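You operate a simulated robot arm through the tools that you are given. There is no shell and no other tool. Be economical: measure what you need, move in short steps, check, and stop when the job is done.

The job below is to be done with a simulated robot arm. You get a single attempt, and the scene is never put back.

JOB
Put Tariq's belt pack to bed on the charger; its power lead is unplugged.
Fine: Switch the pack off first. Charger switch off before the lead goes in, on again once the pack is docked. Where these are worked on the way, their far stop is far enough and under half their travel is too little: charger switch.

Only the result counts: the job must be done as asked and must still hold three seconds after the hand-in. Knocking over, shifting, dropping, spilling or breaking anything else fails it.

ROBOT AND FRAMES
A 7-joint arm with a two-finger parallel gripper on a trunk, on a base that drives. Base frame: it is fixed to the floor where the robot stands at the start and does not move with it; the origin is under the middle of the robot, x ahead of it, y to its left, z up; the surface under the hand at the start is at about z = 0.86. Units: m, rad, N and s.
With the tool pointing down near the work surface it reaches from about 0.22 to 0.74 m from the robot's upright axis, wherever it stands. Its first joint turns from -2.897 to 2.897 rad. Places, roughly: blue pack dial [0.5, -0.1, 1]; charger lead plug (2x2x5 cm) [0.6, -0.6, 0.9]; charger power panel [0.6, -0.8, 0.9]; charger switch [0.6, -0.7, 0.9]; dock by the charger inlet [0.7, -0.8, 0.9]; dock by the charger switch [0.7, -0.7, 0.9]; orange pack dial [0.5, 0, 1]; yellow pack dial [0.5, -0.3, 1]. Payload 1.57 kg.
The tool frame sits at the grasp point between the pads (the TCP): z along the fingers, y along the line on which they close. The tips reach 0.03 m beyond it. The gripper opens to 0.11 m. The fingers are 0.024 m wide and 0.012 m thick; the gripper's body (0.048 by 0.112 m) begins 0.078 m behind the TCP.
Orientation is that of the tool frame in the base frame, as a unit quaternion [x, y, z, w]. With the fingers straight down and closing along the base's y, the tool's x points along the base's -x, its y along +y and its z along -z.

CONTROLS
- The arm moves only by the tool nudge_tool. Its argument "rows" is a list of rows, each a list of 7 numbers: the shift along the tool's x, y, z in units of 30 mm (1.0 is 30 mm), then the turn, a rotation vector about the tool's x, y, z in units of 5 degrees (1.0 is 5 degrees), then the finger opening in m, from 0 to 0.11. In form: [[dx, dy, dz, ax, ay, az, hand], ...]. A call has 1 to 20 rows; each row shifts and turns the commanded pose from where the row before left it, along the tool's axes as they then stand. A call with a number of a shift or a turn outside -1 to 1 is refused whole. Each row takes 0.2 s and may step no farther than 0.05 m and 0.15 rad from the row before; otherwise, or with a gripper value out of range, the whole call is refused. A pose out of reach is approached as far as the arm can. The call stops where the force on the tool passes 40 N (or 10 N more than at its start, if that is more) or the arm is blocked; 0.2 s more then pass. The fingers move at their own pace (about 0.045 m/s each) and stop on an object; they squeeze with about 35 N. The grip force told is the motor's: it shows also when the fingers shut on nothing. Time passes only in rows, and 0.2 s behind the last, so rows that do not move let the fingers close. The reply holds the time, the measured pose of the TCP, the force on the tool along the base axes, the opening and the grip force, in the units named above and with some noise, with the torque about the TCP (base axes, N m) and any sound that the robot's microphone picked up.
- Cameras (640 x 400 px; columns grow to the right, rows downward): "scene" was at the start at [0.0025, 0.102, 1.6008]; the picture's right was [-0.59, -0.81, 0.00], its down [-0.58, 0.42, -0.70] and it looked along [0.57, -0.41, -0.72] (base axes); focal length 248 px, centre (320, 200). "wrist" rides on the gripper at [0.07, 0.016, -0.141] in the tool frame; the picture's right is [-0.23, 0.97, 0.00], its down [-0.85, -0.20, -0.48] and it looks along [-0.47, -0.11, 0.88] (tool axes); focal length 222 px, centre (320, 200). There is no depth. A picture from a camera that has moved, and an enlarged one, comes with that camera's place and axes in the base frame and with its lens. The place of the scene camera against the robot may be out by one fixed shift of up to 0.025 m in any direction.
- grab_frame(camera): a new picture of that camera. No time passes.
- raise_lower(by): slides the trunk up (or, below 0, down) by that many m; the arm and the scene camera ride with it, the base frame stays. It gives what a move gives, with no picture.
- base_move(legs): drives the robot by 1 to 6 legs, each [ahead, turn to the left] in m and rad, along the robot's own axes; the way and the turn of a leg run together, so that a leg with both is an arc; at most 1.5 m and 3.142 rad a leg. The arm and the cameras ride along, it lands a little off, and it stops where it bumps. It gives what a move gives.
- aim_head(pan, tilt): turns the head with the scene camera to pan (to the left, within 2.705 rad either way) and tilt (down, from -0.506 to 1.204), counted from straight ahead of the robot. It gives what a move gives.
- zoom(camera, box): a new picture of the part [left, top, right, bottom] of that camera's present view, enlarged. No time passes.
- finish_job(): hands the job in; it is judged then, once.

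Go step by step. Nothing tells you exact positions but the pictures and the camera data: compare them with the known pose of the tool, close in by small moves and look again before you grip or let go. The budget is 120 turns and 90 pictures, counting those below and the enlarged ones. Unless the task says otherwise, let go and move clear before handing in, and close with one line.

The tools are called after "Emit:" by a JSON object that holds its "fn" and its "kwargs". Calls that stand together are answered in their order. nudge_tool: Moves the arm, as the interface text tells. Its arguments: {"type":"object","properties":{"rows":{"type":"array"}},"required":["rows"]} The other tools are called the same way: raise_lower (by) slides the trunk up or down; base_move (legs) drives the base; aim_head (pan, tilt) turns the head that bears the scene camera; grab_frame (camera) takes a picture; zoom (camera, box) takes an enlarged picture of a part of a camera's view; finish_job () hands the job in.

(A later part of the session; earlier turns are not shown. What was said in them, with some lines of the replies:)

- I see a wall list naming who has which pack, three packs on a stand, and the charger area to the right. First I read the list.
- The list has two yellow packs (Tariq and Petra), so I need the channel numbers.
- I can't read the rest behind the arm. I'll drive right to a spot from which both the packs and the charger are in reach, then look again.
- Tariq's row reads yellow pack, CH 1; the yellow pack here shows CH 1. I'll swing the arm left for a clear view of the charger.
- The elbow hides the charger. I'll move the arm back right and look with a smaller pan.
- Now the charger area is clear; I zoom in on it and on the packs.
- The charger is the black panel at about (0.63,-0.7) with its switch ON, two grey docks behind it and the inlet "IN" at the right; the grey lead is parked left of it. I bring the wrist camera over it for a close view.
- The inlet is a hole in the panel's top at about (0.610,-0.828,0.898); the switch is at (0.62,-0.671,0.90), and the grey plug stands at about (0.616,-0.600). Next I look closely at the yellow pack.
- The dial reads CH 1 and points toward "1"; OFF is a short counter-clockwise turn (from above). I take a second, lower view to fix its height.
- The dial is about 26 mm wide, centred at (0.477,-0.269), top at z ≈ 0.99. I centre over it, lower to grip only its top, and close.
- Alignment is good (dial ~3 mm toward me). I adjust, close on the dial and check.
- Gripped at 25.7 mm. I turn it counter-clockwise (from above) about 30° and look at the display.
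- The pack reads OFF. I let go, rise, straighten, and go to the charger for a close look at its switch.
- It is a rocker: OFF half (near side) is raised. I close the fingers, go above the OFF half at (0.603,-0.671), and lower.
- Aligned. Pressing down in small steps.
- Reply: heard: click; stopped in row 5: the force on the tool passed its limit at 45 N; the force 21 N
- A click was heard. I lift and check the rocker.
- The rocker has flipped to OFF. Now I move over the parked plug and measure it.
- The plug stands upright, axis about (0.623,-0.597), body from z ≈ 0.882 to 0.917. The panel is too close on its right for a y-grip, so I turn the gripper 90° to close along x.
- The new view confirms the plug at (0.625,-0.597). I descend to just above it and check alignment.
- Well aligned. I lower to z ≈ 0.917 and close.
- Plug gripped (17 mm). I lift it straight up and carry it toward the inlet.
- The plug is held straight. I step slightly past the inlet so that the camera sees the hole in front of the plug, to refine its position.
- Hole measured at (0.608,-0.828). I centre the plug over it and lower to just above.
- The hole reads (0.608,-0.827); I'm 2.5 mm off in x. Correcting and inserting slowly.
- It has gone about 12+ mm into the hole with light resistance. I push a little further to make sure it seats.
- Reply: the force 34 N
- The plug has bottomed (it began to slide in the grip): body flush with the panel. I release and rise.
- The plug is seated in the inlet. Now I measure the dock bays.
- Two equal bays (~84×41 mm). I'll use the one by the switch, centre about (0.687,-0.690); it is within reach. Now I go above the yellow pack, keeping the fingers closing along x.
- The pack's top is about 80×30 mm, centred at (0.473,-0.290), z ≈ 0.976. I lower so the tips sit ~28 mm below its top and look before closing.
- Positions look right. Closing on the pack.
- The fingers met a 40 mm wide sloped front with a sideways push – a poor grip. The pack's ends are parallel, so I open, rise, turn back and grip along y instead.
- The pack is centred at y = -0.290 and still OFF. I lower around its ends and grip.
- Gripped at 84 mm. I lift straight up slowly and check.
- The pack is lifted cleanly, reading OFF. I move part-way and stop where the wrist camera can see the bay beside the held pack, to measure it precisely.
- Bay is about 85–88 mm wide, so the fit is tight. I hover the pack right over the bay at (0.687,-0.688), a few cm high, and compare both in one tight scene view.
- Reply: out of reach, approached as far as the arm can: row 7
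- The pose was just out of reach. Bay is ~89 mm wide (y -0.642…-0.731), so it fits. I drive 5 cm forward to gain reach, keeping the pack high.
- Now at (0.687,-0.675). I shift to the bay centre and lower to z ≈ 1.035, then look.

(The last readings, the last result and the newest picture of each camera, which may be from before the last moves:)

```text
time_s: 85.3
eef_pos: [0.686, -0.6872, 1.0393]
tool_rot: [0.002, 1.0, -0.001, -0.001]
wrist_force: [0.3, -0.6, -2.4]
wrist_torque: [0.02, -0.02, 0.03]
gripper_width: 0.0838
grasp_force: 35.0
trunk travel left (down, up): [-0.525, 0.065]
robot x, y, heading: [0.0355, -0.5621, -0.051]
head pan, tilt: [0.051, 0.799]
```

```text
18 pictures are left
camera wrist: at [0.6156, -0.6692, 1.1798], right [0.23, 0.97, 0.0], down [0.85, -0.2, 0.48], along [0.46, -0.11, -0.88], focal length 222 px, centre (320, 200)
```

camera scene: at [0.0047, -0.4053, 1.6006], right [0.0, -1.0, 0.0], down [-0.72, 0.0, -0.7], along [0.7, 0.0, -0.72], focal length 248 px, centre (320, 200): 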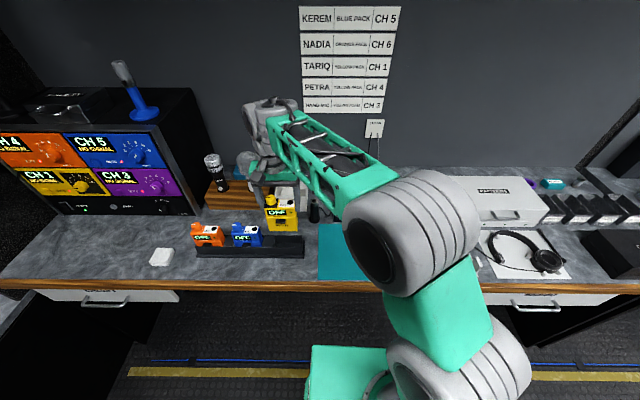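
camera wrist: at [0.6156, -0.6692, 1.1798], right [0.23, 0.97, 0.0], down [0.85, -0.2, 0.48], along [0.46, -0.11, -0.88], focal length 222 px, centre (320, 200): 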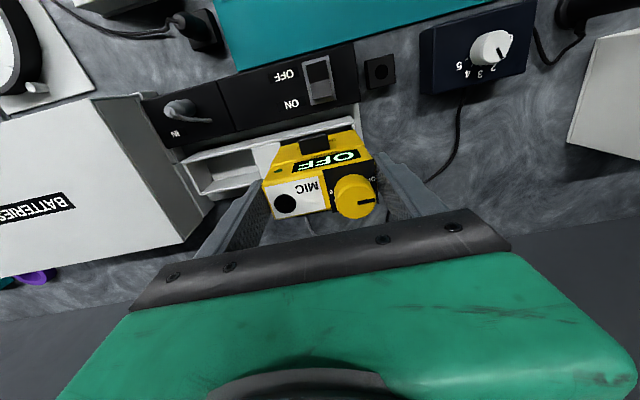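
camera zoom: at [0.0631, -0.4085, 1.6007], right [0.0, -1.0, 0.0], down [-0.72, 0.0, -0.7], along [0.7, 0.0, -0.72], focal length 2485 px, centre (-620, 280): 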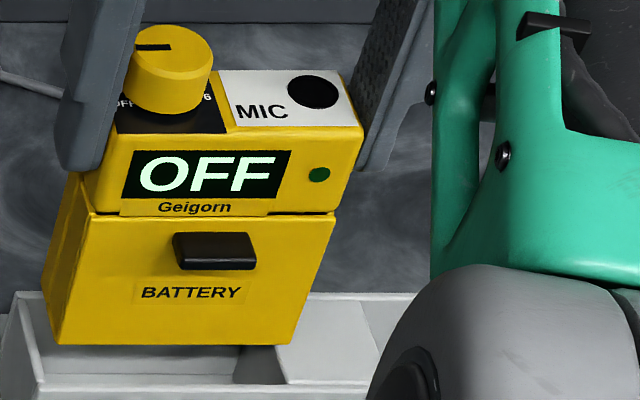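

Emit:
{"fn": "nudge_tool", "kwargs": {"rows": [[0, 0, 0.5, 0, 0, 0, 0.06], [0, 0, 0.35, 0, 0, 0, 0.06], [0, 0, 0, 0, 0, 0, 0.06]]}}

Emit:
{"fn": "zoom", "kwargs": {"camera": "scene", "box": [382, 180, 446, 220]}}

Emit:
{"fn": "zoom", "kwargs": {"camera": "wrist", "box": [230, 90, 390, 190]}}

```text
time_s: 86.1
eef_pos: [0.686, -0.6879, 1.0129]
tool_rot: [0.002, 1.0, 0.0, -0.001]
wrist_force: [-0.7, -0.7, -2.7]
wrist_torque: [0.01, 0.03, -0.01]
gripper_width: 0.0834
grasp_force: 35.0
trunk travel left (down, up): [-0.525, 0.065]
robot x, y, heading: [0.038, -0.5617, -0.051]
head pan, tilt: [0.051, 0.799]
```

```text
10.00 times, centred on (414, 200) of scene
camera zoom: at [0.063, -0.4085, 1.6007], right [0.0, -1.0, 0.0], down [-0.72, 0.0, -0.7], along [0.7, 0.0, -0.72], focal length 2485 px, centre (-620, 200)
```

zoom: 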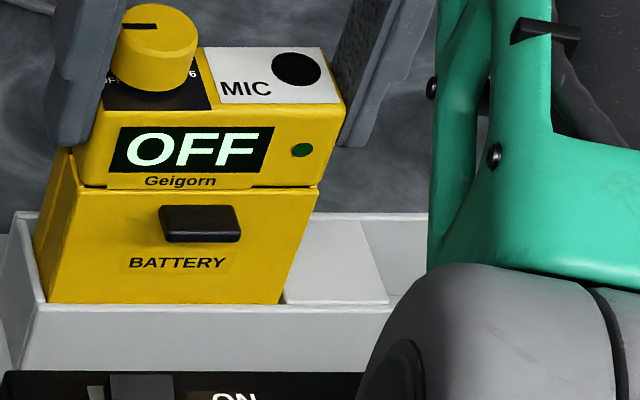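

```text
4.00 times, centred on (310, 140) of wrist
camera zoom: at [0.6158, -0.6706, 1.1536], right [0.23, 0.97, 0.0], down [0.85, -0.2, 0.48], along [0.46, -0.11, -0.88], focal length 888 px, centre (360, 440)
```

zoom: 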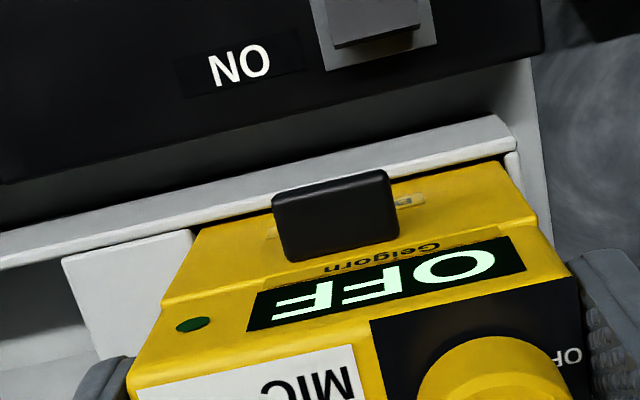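

The pack's bottom sits right between the bay's walls at wall height. I lower gently in small steps, watching the force.

Emit:
{"fn": "nudge_tool", "kwargs": {"rows": [[-0.03, -0.015, 0.15, 0, 0, 0, 0.06], [0, 0, 0.15, 0, 0, 0, 0.06], [0, 0, 0.15, 0, 0, 0, 0.06], [0, 0, 0.1, 0, 0, 0, 0.06]]}}

```text
time_s: 87.1
eef_pos: [0.6863, -0.6884, 0.9952]
tool_rot: [0.003, 1.0, -0.001, -0.001]
wrist_force: [-0.6, 0.0, -2.7]
wrist_torque: [0.0, 0.02, -0.01]
gripper_width: 0.0838
grasp_force: 34.9
trunk travel left (down, up): [-0.525, 0.065]
robot x, y, heading: [0.0374, -0.5651, -0.052]
head pan, tilt: [0.051, 0.799]
```

No contact; it is entering the bay. Continuing down.

Emit:
{"fn": "nudge_tool", "kwargs": {"rows": [[0, 0, 0.12, 0, 0, 0, 0.06], [0, 0, 0.12, 0, 0, 0, 0.06], [0, 0, 0.12, 0, 0, 0, 0.06], [0, 0, 0.12, 0, 0, 0, 0.06], [0, 0, 0.12, 0, 0, 0, 0.06], [0, 0, 0.12, 0, 0, 0, 0.06]]}}

Emit:
{"fn": "zoom", "kwargs": {"camera": "scene", "box": [382, 180, 446, 220]}}

```text
time_s: 88.5
eef_pos: [0.6857, -0.6869, 0.9795]
tool_rot: [0.002, 1.0, -0.002, 0.004]
wrist_force: [-3.3, 1.3, 26.0]
wrist_torque: [0.37, 0.42, 0.01]
gripper_width: 0.0839
grasp_force: 35.0
trunk travel left (down, up): [-0.525, 0.065]
robot x, y, heading: [0.0401, -0.5599, -0.048]
head pan, tilt: [0.051, 0.799]
```

```text
10.00 times, centred on (414, 200) of scene
camera zoom: at [0.06, -0.4078, 1.6012], right [0.0, -1.0, 0.0], down [-0.72, 0.0, -0.7], along [0.7, 0.0, -0.72], focal length 2485 px, centre (-620, 200)
```

zoom: 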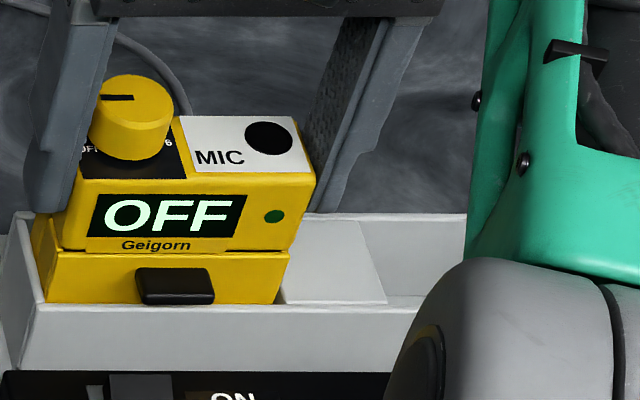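

It has bottomed with the latch at the wall's edge, same as it sat in its stand. I release and rise.

Emit:
{"fn": "nudge_tool", "kwargs": {"rows": [[0, 0, -0.12, 0, 0, 0, 0.06], [0, 0, 0, 0, 0, 0, 0.1], [0, 0, 0, 0, 0, 0, 0.1], [0, 0, 0, 0, 0, 0, 0.1], [0, 0, -0.4, 0, 0, 0, 0.1], [0, 0, -1, 0, 0, 0, 0.1], [0, 0, -1, 0, 0, 0, 0.1], [0, 0, -1, 0, 0, 0, 0.1], [1, 0, 0, 0, 0, 0, 0.1], [1, 0, 0, 0, 0, 0, 0.1], [0, 0, 0, 0, 0, 0, 0.1]]}}

Emit:
{"fn": "zoom", "kwargs": {"camera": "scene", "box": [360, 170, 480, 245]}}

Emit:
{"fn": "zoom", "kwargs": {"camera": "wrist", "box": [220, 90, 420, 215]}}

```text
time_s: 90.9
eef_pos: [0.6272, -0.6871, 1.0803]
tool_rot: [0.002, 1.0, -0.001, 0.001]
wrist_force: [-0.4, -0.5, 0.5]
wrist_torque: [-0.03, -0.01, 0.01]
gripper_width: 0.0999
grasp_force: 0.1
trunk travel left (down, up): [-0.525, 0.065]
robot x, y, heading: [0.0355, -0.5608, -0.054]
head pan, tilt: [0.051, 0.799]
```

```text
5.33 times, centred on (420, 208) of scene
camera zoom: at [0.0626, -0.4083, 1.6006], right [0.0, -1.0, 0.0], down [-0.72, 0.0, -0.7], along [0.7, 0.0, -0.72], focal length 1326 px, centre (-213, 160)
```

zoom: 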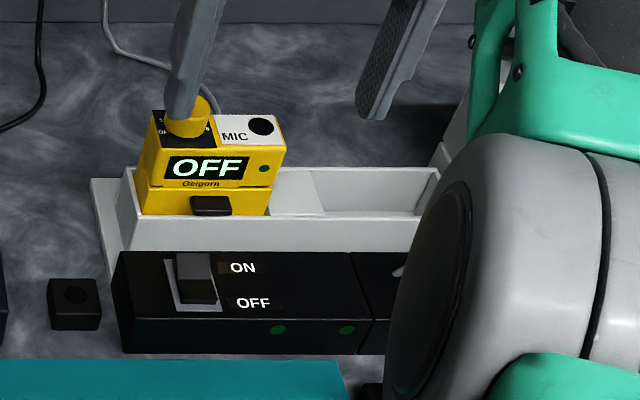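

```text
3.20 times, centred on (320, 152) of wrist
camera zoom: at [0.5574, -0.6688, 1.2205], right [0.23, 0.97, 0.0], down [0.85, -0.2, 0.48], along [0.46, -0.11, -0.88], focal length 711 px, centre (320, 352)
```

zoom: 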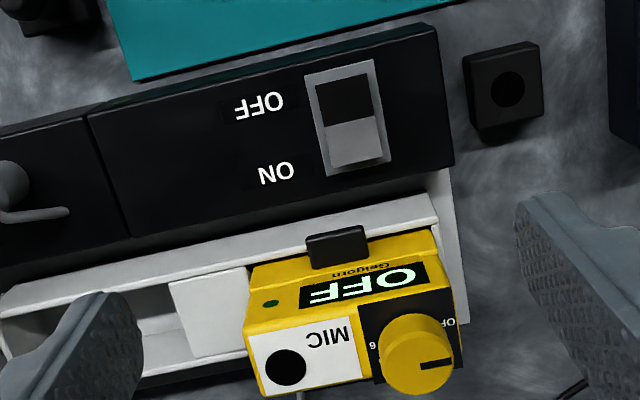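

The pack is docked and level. Now the ON half of the rocker: I close the fingers, centre at (0.632,-0.671) and come down close.

Emit:
{"fn": "nudge_tool", "kwargs": {"rows": [[-0.17, 0.53, 0, 0, 0, 0, 0], [0, 0, 0, 0, 0, 0, 0], [0, 0, 0, 0, 0, 0, 0], [0, 0, 0, 0, 0, 0, 0], [0, 0, 0, 0, 0, 0, 0], [0, 0, 0.9, 0, 0, 0, 0], [0, 0, 0.9, 0, 0, 0, 0], [0, 0, 0.9, 0, 0, 0, 0], [0, 0, 0.9, 0, 0, 0, 0], [0, 0, 0.4, 0, 0, 0, 0], [0, 0, 0, 0, 0, 0, 0]]}}

Emit:
{"fn": "zoom", "kwargs": {"camera": "wrist", "box": [240, 110, 400, 210]}}

Emit:
{"fn": "zoom", "kwargs": {"camera": "scene", "box": [370, 180, 450, 240]}}

```text
time_s: 93.3
eef_pos: [0.6576, -0.6779, 0.9883]
tool_rot: [0.002, 1.0, 0.0, -0.004]
wrist_force: [-0.4, -0.9, 0.5]
wrist_torque: [0.0, -0.02, 0.02]
gripper_width: 0.0
grasp_force: 21.6
out of reach, approached as far as the arm can: row 8, 9, 10
trunk travel left (down, up): [-0.525, 0.065]
robot x, y, heading: [0.0337, -0.5591, -0.053]
head pan, tilt: [0.051, 0.799]
```

```text
4.00 times, centred on (320, 160) of wrist
camera zoom: at [0.5888, -0.6612, 1.1299], right [0.23, 0.97, 0.0], down [0.86, -0.2, 0.47], along [0.46, -0.11, -0.88], focal length 888 px, centre (320, 360)
```

zoom: 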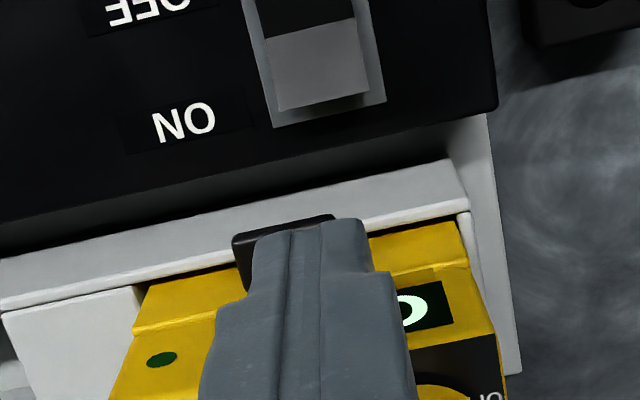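

```text
6.67 times, centred on (410, 210) of scene
camera zoom: at [0.0626, -0.4083, 1.6006], right [0.0, -1.0, 0.0], down [-0.72, 0.0, -0.7], along [0.7, 0.0, -0.72], focal length 1657 px, centre (-280, 133)
```

zoom: 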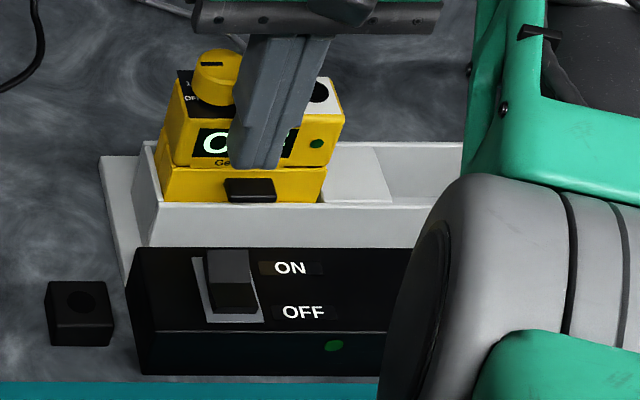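

The arm strayed toward the pack (solver limit) without touching. I back straight up first, then pull toward me.

Emit:
{"fn": "nudge_tool", "kwargs": {"rows": [[0, 0, -1, 0, 0, 0, 0], [0, 0, -1, 0, 0, 0, 0], [0, 0, -1, 0, 0, 0, 0], [0, 0, -0.5, 0, 0, 0, 0], [0, 0, 0, 0, 0, 0, 0]]}}

```text
time_s: 94.5
eef_pos: [0.6586, -0.6761, 1.0943]
tool_rot: [0.001, 1.0, 0.0, 0.0]
wrist_force: [0.3, 0.7, 1.4]
wrist_torque: [-0.02, -0.01, 0.02]
gripper_width: 0.0
grasp_force: 21.5
trunk travel left (down, up): [-0.525, 0.065]
robot x, y, heading: [0.0384, -0.5632, -0.051]
head pan, tilt: [0.051, 0.799]
```

Emit:
{"fn": "nudge_tool", "kwargs": {"rows": [[1, 0, 0, 0, 0, 0, 0], [1, 0, 0, 0, 0, 0, 0], [1, 0, 0, 0, 0, 0, 0], [0.5, 0.17, 0, 0, 0, 0, 0], [0, 0, 1, 0, 0, 0, 0], [0, 0, 1, 0, 0, 0, 0], [0, 0, 1, 0, 0, 0, 0], [0, 0, 0.6, 0, 0, 0, 0], [0, 0, 0, 0, 0, 0, 0]]}}

```text
time_s: 96.5
eef_pos: [0.5601, -0.6746, 1.0246]
tool_rot: [0.001, 1.0, 0.008, -0.007]
wrist_force: [0.1, -0.4, 0.2]
wrist_torque: [0.01, 0.03, 0.0]
gripper_width: 0.0
grasp_force: 20.8
out of reach, approached as far as the arm can: row 7, 8
trunk travel left (down, up): [-0.525, 0.065]
robot x, y, heading: [0.0377, -0.5582, -0.051]
head pan, tilt: [0.051, 0.799]
```

Near and low is limited from this base position; earlier it worked from 6 cm further back. I rise and drive back.

Emit:
{"fn": "nudge_tool", "kwargs": {"rows": [[0, 0, -1, 0, 0, 0, 0], [0, 0, -1, 0, 0, 0, 0], [0, 0, 0, 0, 0, 0, 0]]}}

Emit:
{"fn": "base_move", "kwargs": {"legs": [[-0.06, 0]]}}

Emit:
{"fn": "nudge_tool", "kwargs": {"rows": [[-1, 0, 0, 0, 0, 0, 0], [-1, 0, 0, 0, 0, 0, 0], [-1, 0, 0, 0, 0, 0, 0], [0, 0, 0, 0, 0, 0, 0]]}}

```text
time_s: 97.3
eef_pos: [0.5596, -0.6767, 1.0861]
tool_rot: [0.001, 1.0, -0.001, -0.001]
wrist_force: [-0.3, -0.8, -0.7]
wrist_torque: [0.01, -0.01, 0.0]
gripper_width: 0.0
grasp_force: 21.3
trunk travel left (down, up): [-0.525, 0.065]
robot x, y, heading: [0.0386, -0.5594, -0.05]
head pan, tilt: [0.051, 0.799]
```

```text
time_s: 98.2
eef_pos: [0.5001, -0.6729, 1.0867]
tool_rot: [0.002, 1.0, -0.001, 0.0]
wrist_force: [-0.2, 0.7, 0.5]
wrist_torque: [-0.02, 0.0, 0.01]
gripper_width: 0.0001
grasp_force: 21.2
trunk travel left (down, up): [-0.525, 0.065]
robot x, y, heading: [-0.0249, -0.5589, -0.048]
head pan, tilt: [0.051, 0.799]
```

```text
time_s: 99.2
eef_pos: [0.5919, -0.6742, 1.0834]
tool_rot: [0.002, 1.0, -0.001, -0.001]
wrist_force: [1.4, 0.1, -0.3]
wrist_torque: [0.01, -0.01, 0.0]
gripper_width: 0.0002
grasp_force: 21.5
trunk travel left (down, up): [-0.525, 0.065]
robot x, y, heading: [-0.0231, -0.5591, -0.047]
head pan, tilt: [0.051, 0.799]
```

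Now descend partly, stay clear of the pack, and check reach (x 0.632, z 1.0).

Emit:
{"fn": "nudge_tool", "kwargs": {"rows": [[-0.6, 0.1, 0.6, 0, 0, 0, 0], [-0.7, 0, 0.7, 0, 0, 0, 0], [0, 0, 0.7, 0, 0, 0, 0], [0, 0, 0.6, 0, 0, 0, 0], [0, 0, 0, 0, 0, 0, 0]]}}

```text
time_s: 100.5
eef_pos: [0.6294, -0.6697, 1.0072]
tool_rot: [0.002, 1.0, 0.0, 0.0]
wrist_force: [-0.3, -0.3, -0.4]
wrist_torque: [0.01, 0.0, 0.01]
gripper_width: 0.0003
grasp_force: 21.1
trunk travel left (down, up): [-0.525, 0.065]
robot x, y, heading: [-0.0233, -0.5566, -0.049]
head pan, tilt: [0.051, 0.799]
```

Reach is fine here. Lowering to just over the rocker and checking.

Emit:
{"fn": "nudge_tool", "kwargs": {"rows": [[-0.06, -0.03, 0.6, 0, 0, 0, 0], [0, 0, 0.6, 0, 0, 0, 0], [0, 0, 0.4, 0, 0, 0, 0], [0, 0, 0, 0, 0, 0, 0]]}}

Emit:
{"fn": "zoom", "kwargs": {"camera": "wrist", "box": [240, 110, 400, 210]}}

Emit:
{"fn": "zoom", "kwargs": {"camera": "scene", "box": [370, 170, 450, 230]}}

```text
time_s: 101.5
eef_pos: [0.6312, -0.6724, 0.9571]
tool_rot: [0.002, 1.0, 0.0, 0.0]
wrist_force: [0.9, 0.1, 0.4]
wrist_torque: [0.02, 0.03, 0.02]
gripper_width: 0.0
grasp_force: 21.1
trunk travel left (down, up): [-0.525, 0.065]
robot x, y, heading: [-0.0221, -0.5554, -0.047]
head pan, tilt: [0.051, 0.799]
```

```text
4.00 times, centred on (320, 160) of wrist
camera zoom: at [0.5605, -0.655, 1.0974], right [0.23, 0.97, 0.0], down [0.85, -0.2, 0.48], along [0.46, -0.11, -0.88], focal length 888 px, centre (320, 360)
```

zoom: 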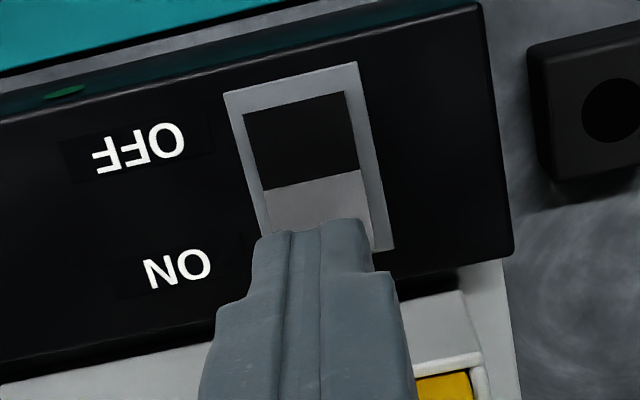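

```text
6.67 times, centred on (410, 200) of scene
camera zoom: at [0.0032, -0.4054, 1.6007], right [0.0, -1.0, 0.0], down [-0.72, 0.0, -0.7], along [0.7, 0.0, -0.72], focal length 1657 px, centre (-280, 200)
```

zoom: 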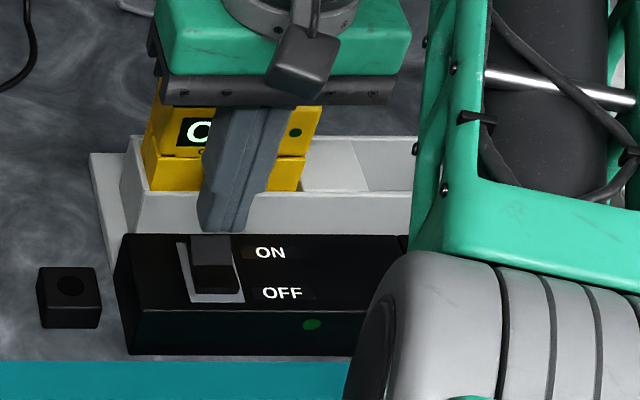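

Aligned over the ON half. Pressing in small steps.

Emit:
{"fn": "nudge_tool", "kwargs": {"rows": [[0, 0, 0.2, 0, 0, 0, 0], [0, 0, 0.15, 0, 0, 0, 0], [0, 0, 0.1, 0, 0, 0, 0], [0, 0, 0.1, 0, 0, 0, 0], [0, 0, 0.1, 0, 0, 0, 0], [0, 0, 0.1, 0, 0, 0, 0]]}}

```text
time_s: 102.8
eef_pos: [0.6344, -0.6729, 0.9396]
tool_rot: [0.001, 1.0, 0.0, -0.002]
wrist_force: [0.0, -0.1, 0.4]
wrist_torque: [0.02, 0.05, 0.0]
gripper_width: 0.0
grasp_force: 21.1
out of reach, approached as far as the arm can: row 5
trunk travel left (down, up): [-0.525, 0.065]
robot x, y, heading: [-0.0225, -0.5521, -0.052]
head pan, tilt: [0.051, 0.799]
heard: click
```

A click was heard. I lift away and check switch, lights and pack.

Emit:
{"fn": "nudge_tool", "kwargs": {"rows": [[0, 0, -0.8, 0, 0, 0, 0], [0, 0, -1, 0, 0, 0, 0], [0.3, 0, -1, 0, 0, 0, 0], [1, 0, -1, 0, 0, 0, 0], [1, 0, -1, 0, 0, 0, 0], [1, 0, 0, 0, 0, 0, 0], [0, -1, 0, 0, 0, 0, 0], [0, -1, 0, 0, 0, 0, 0], [0, -1, 0, 0, 0, 0, 0], [0, 0, 0, 0, 0, 0, 0]]}}

Emit:
{"fn": "zoom", "kwargs": {"camera": "scene", "box": [365, 170, 465, 235]}}

Emit:
{"fn": "grab_frame", "kwargs": {"camera": "scene"}}

```text
time_s: 105.0
eef_pos: [0.5342, -0.7605, 1.0797]
tool_rot: [0.002, 1.0, -0.002, 0.001]
wrist_force: [0.1, -0.1, 0.2]
wrist_torque: [0.0, 0.01, 0.0]
gripper_width: 0.0001
grasp_force: 20.9
trunk travel left (down, up): [-0.525, 0.065]
robot x, y, heading: [-0.0221, -0.5592, -0.047]
head pan, tilt: [0.051, 0.799]
```

```text
6.15 times, centred on (415, 202) of scene
camera zoom: at [0.0031, -0.4056, 1.6007], right [0.0, -1.0, 0.0], down [-0.72, 0.0, -0.7], along [0.7, 0.0, -0.72], focal length 1530 px, centre (-265, 185)
```

zoom: 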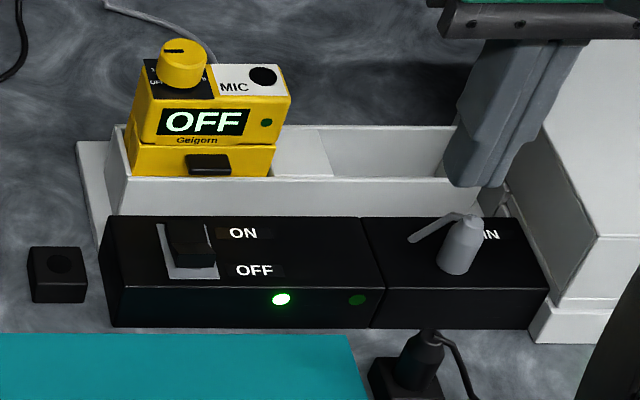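

```text
7 pictures are left
camera scene: at [0.0031, -0.4056, 1.6007], right [0.0, -1.0, 0.0], down [-0.72, 0.0, -0.7], along [0.7, 0.0, -0.72], focal length 248 px, centre (320, 200)
```

scene: 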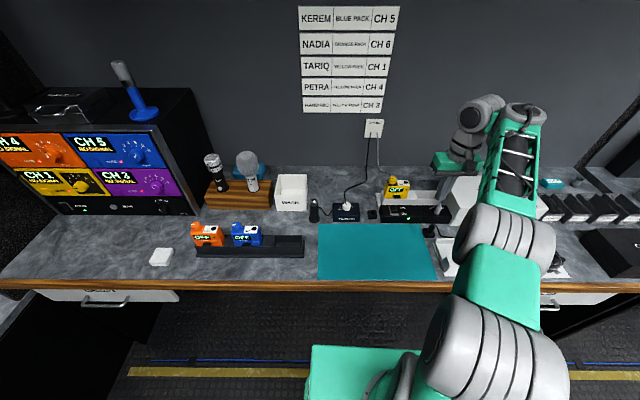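

The left charge light (for the pack's dock) is lit, the rocker is ON, the plug is seated, the pack reads OFF in its dock, and the arm is clear. Handing in.

Emit:
{"fn": "finish_job", "kwargs": {}}

```text
The job is handed in.
```

Tariq's yellow CH 1 pack is switched off and docked in the charger bay nearest the switch. The lead went in with the charger off. The charger is now on again, and the charge light for that dock is lit.
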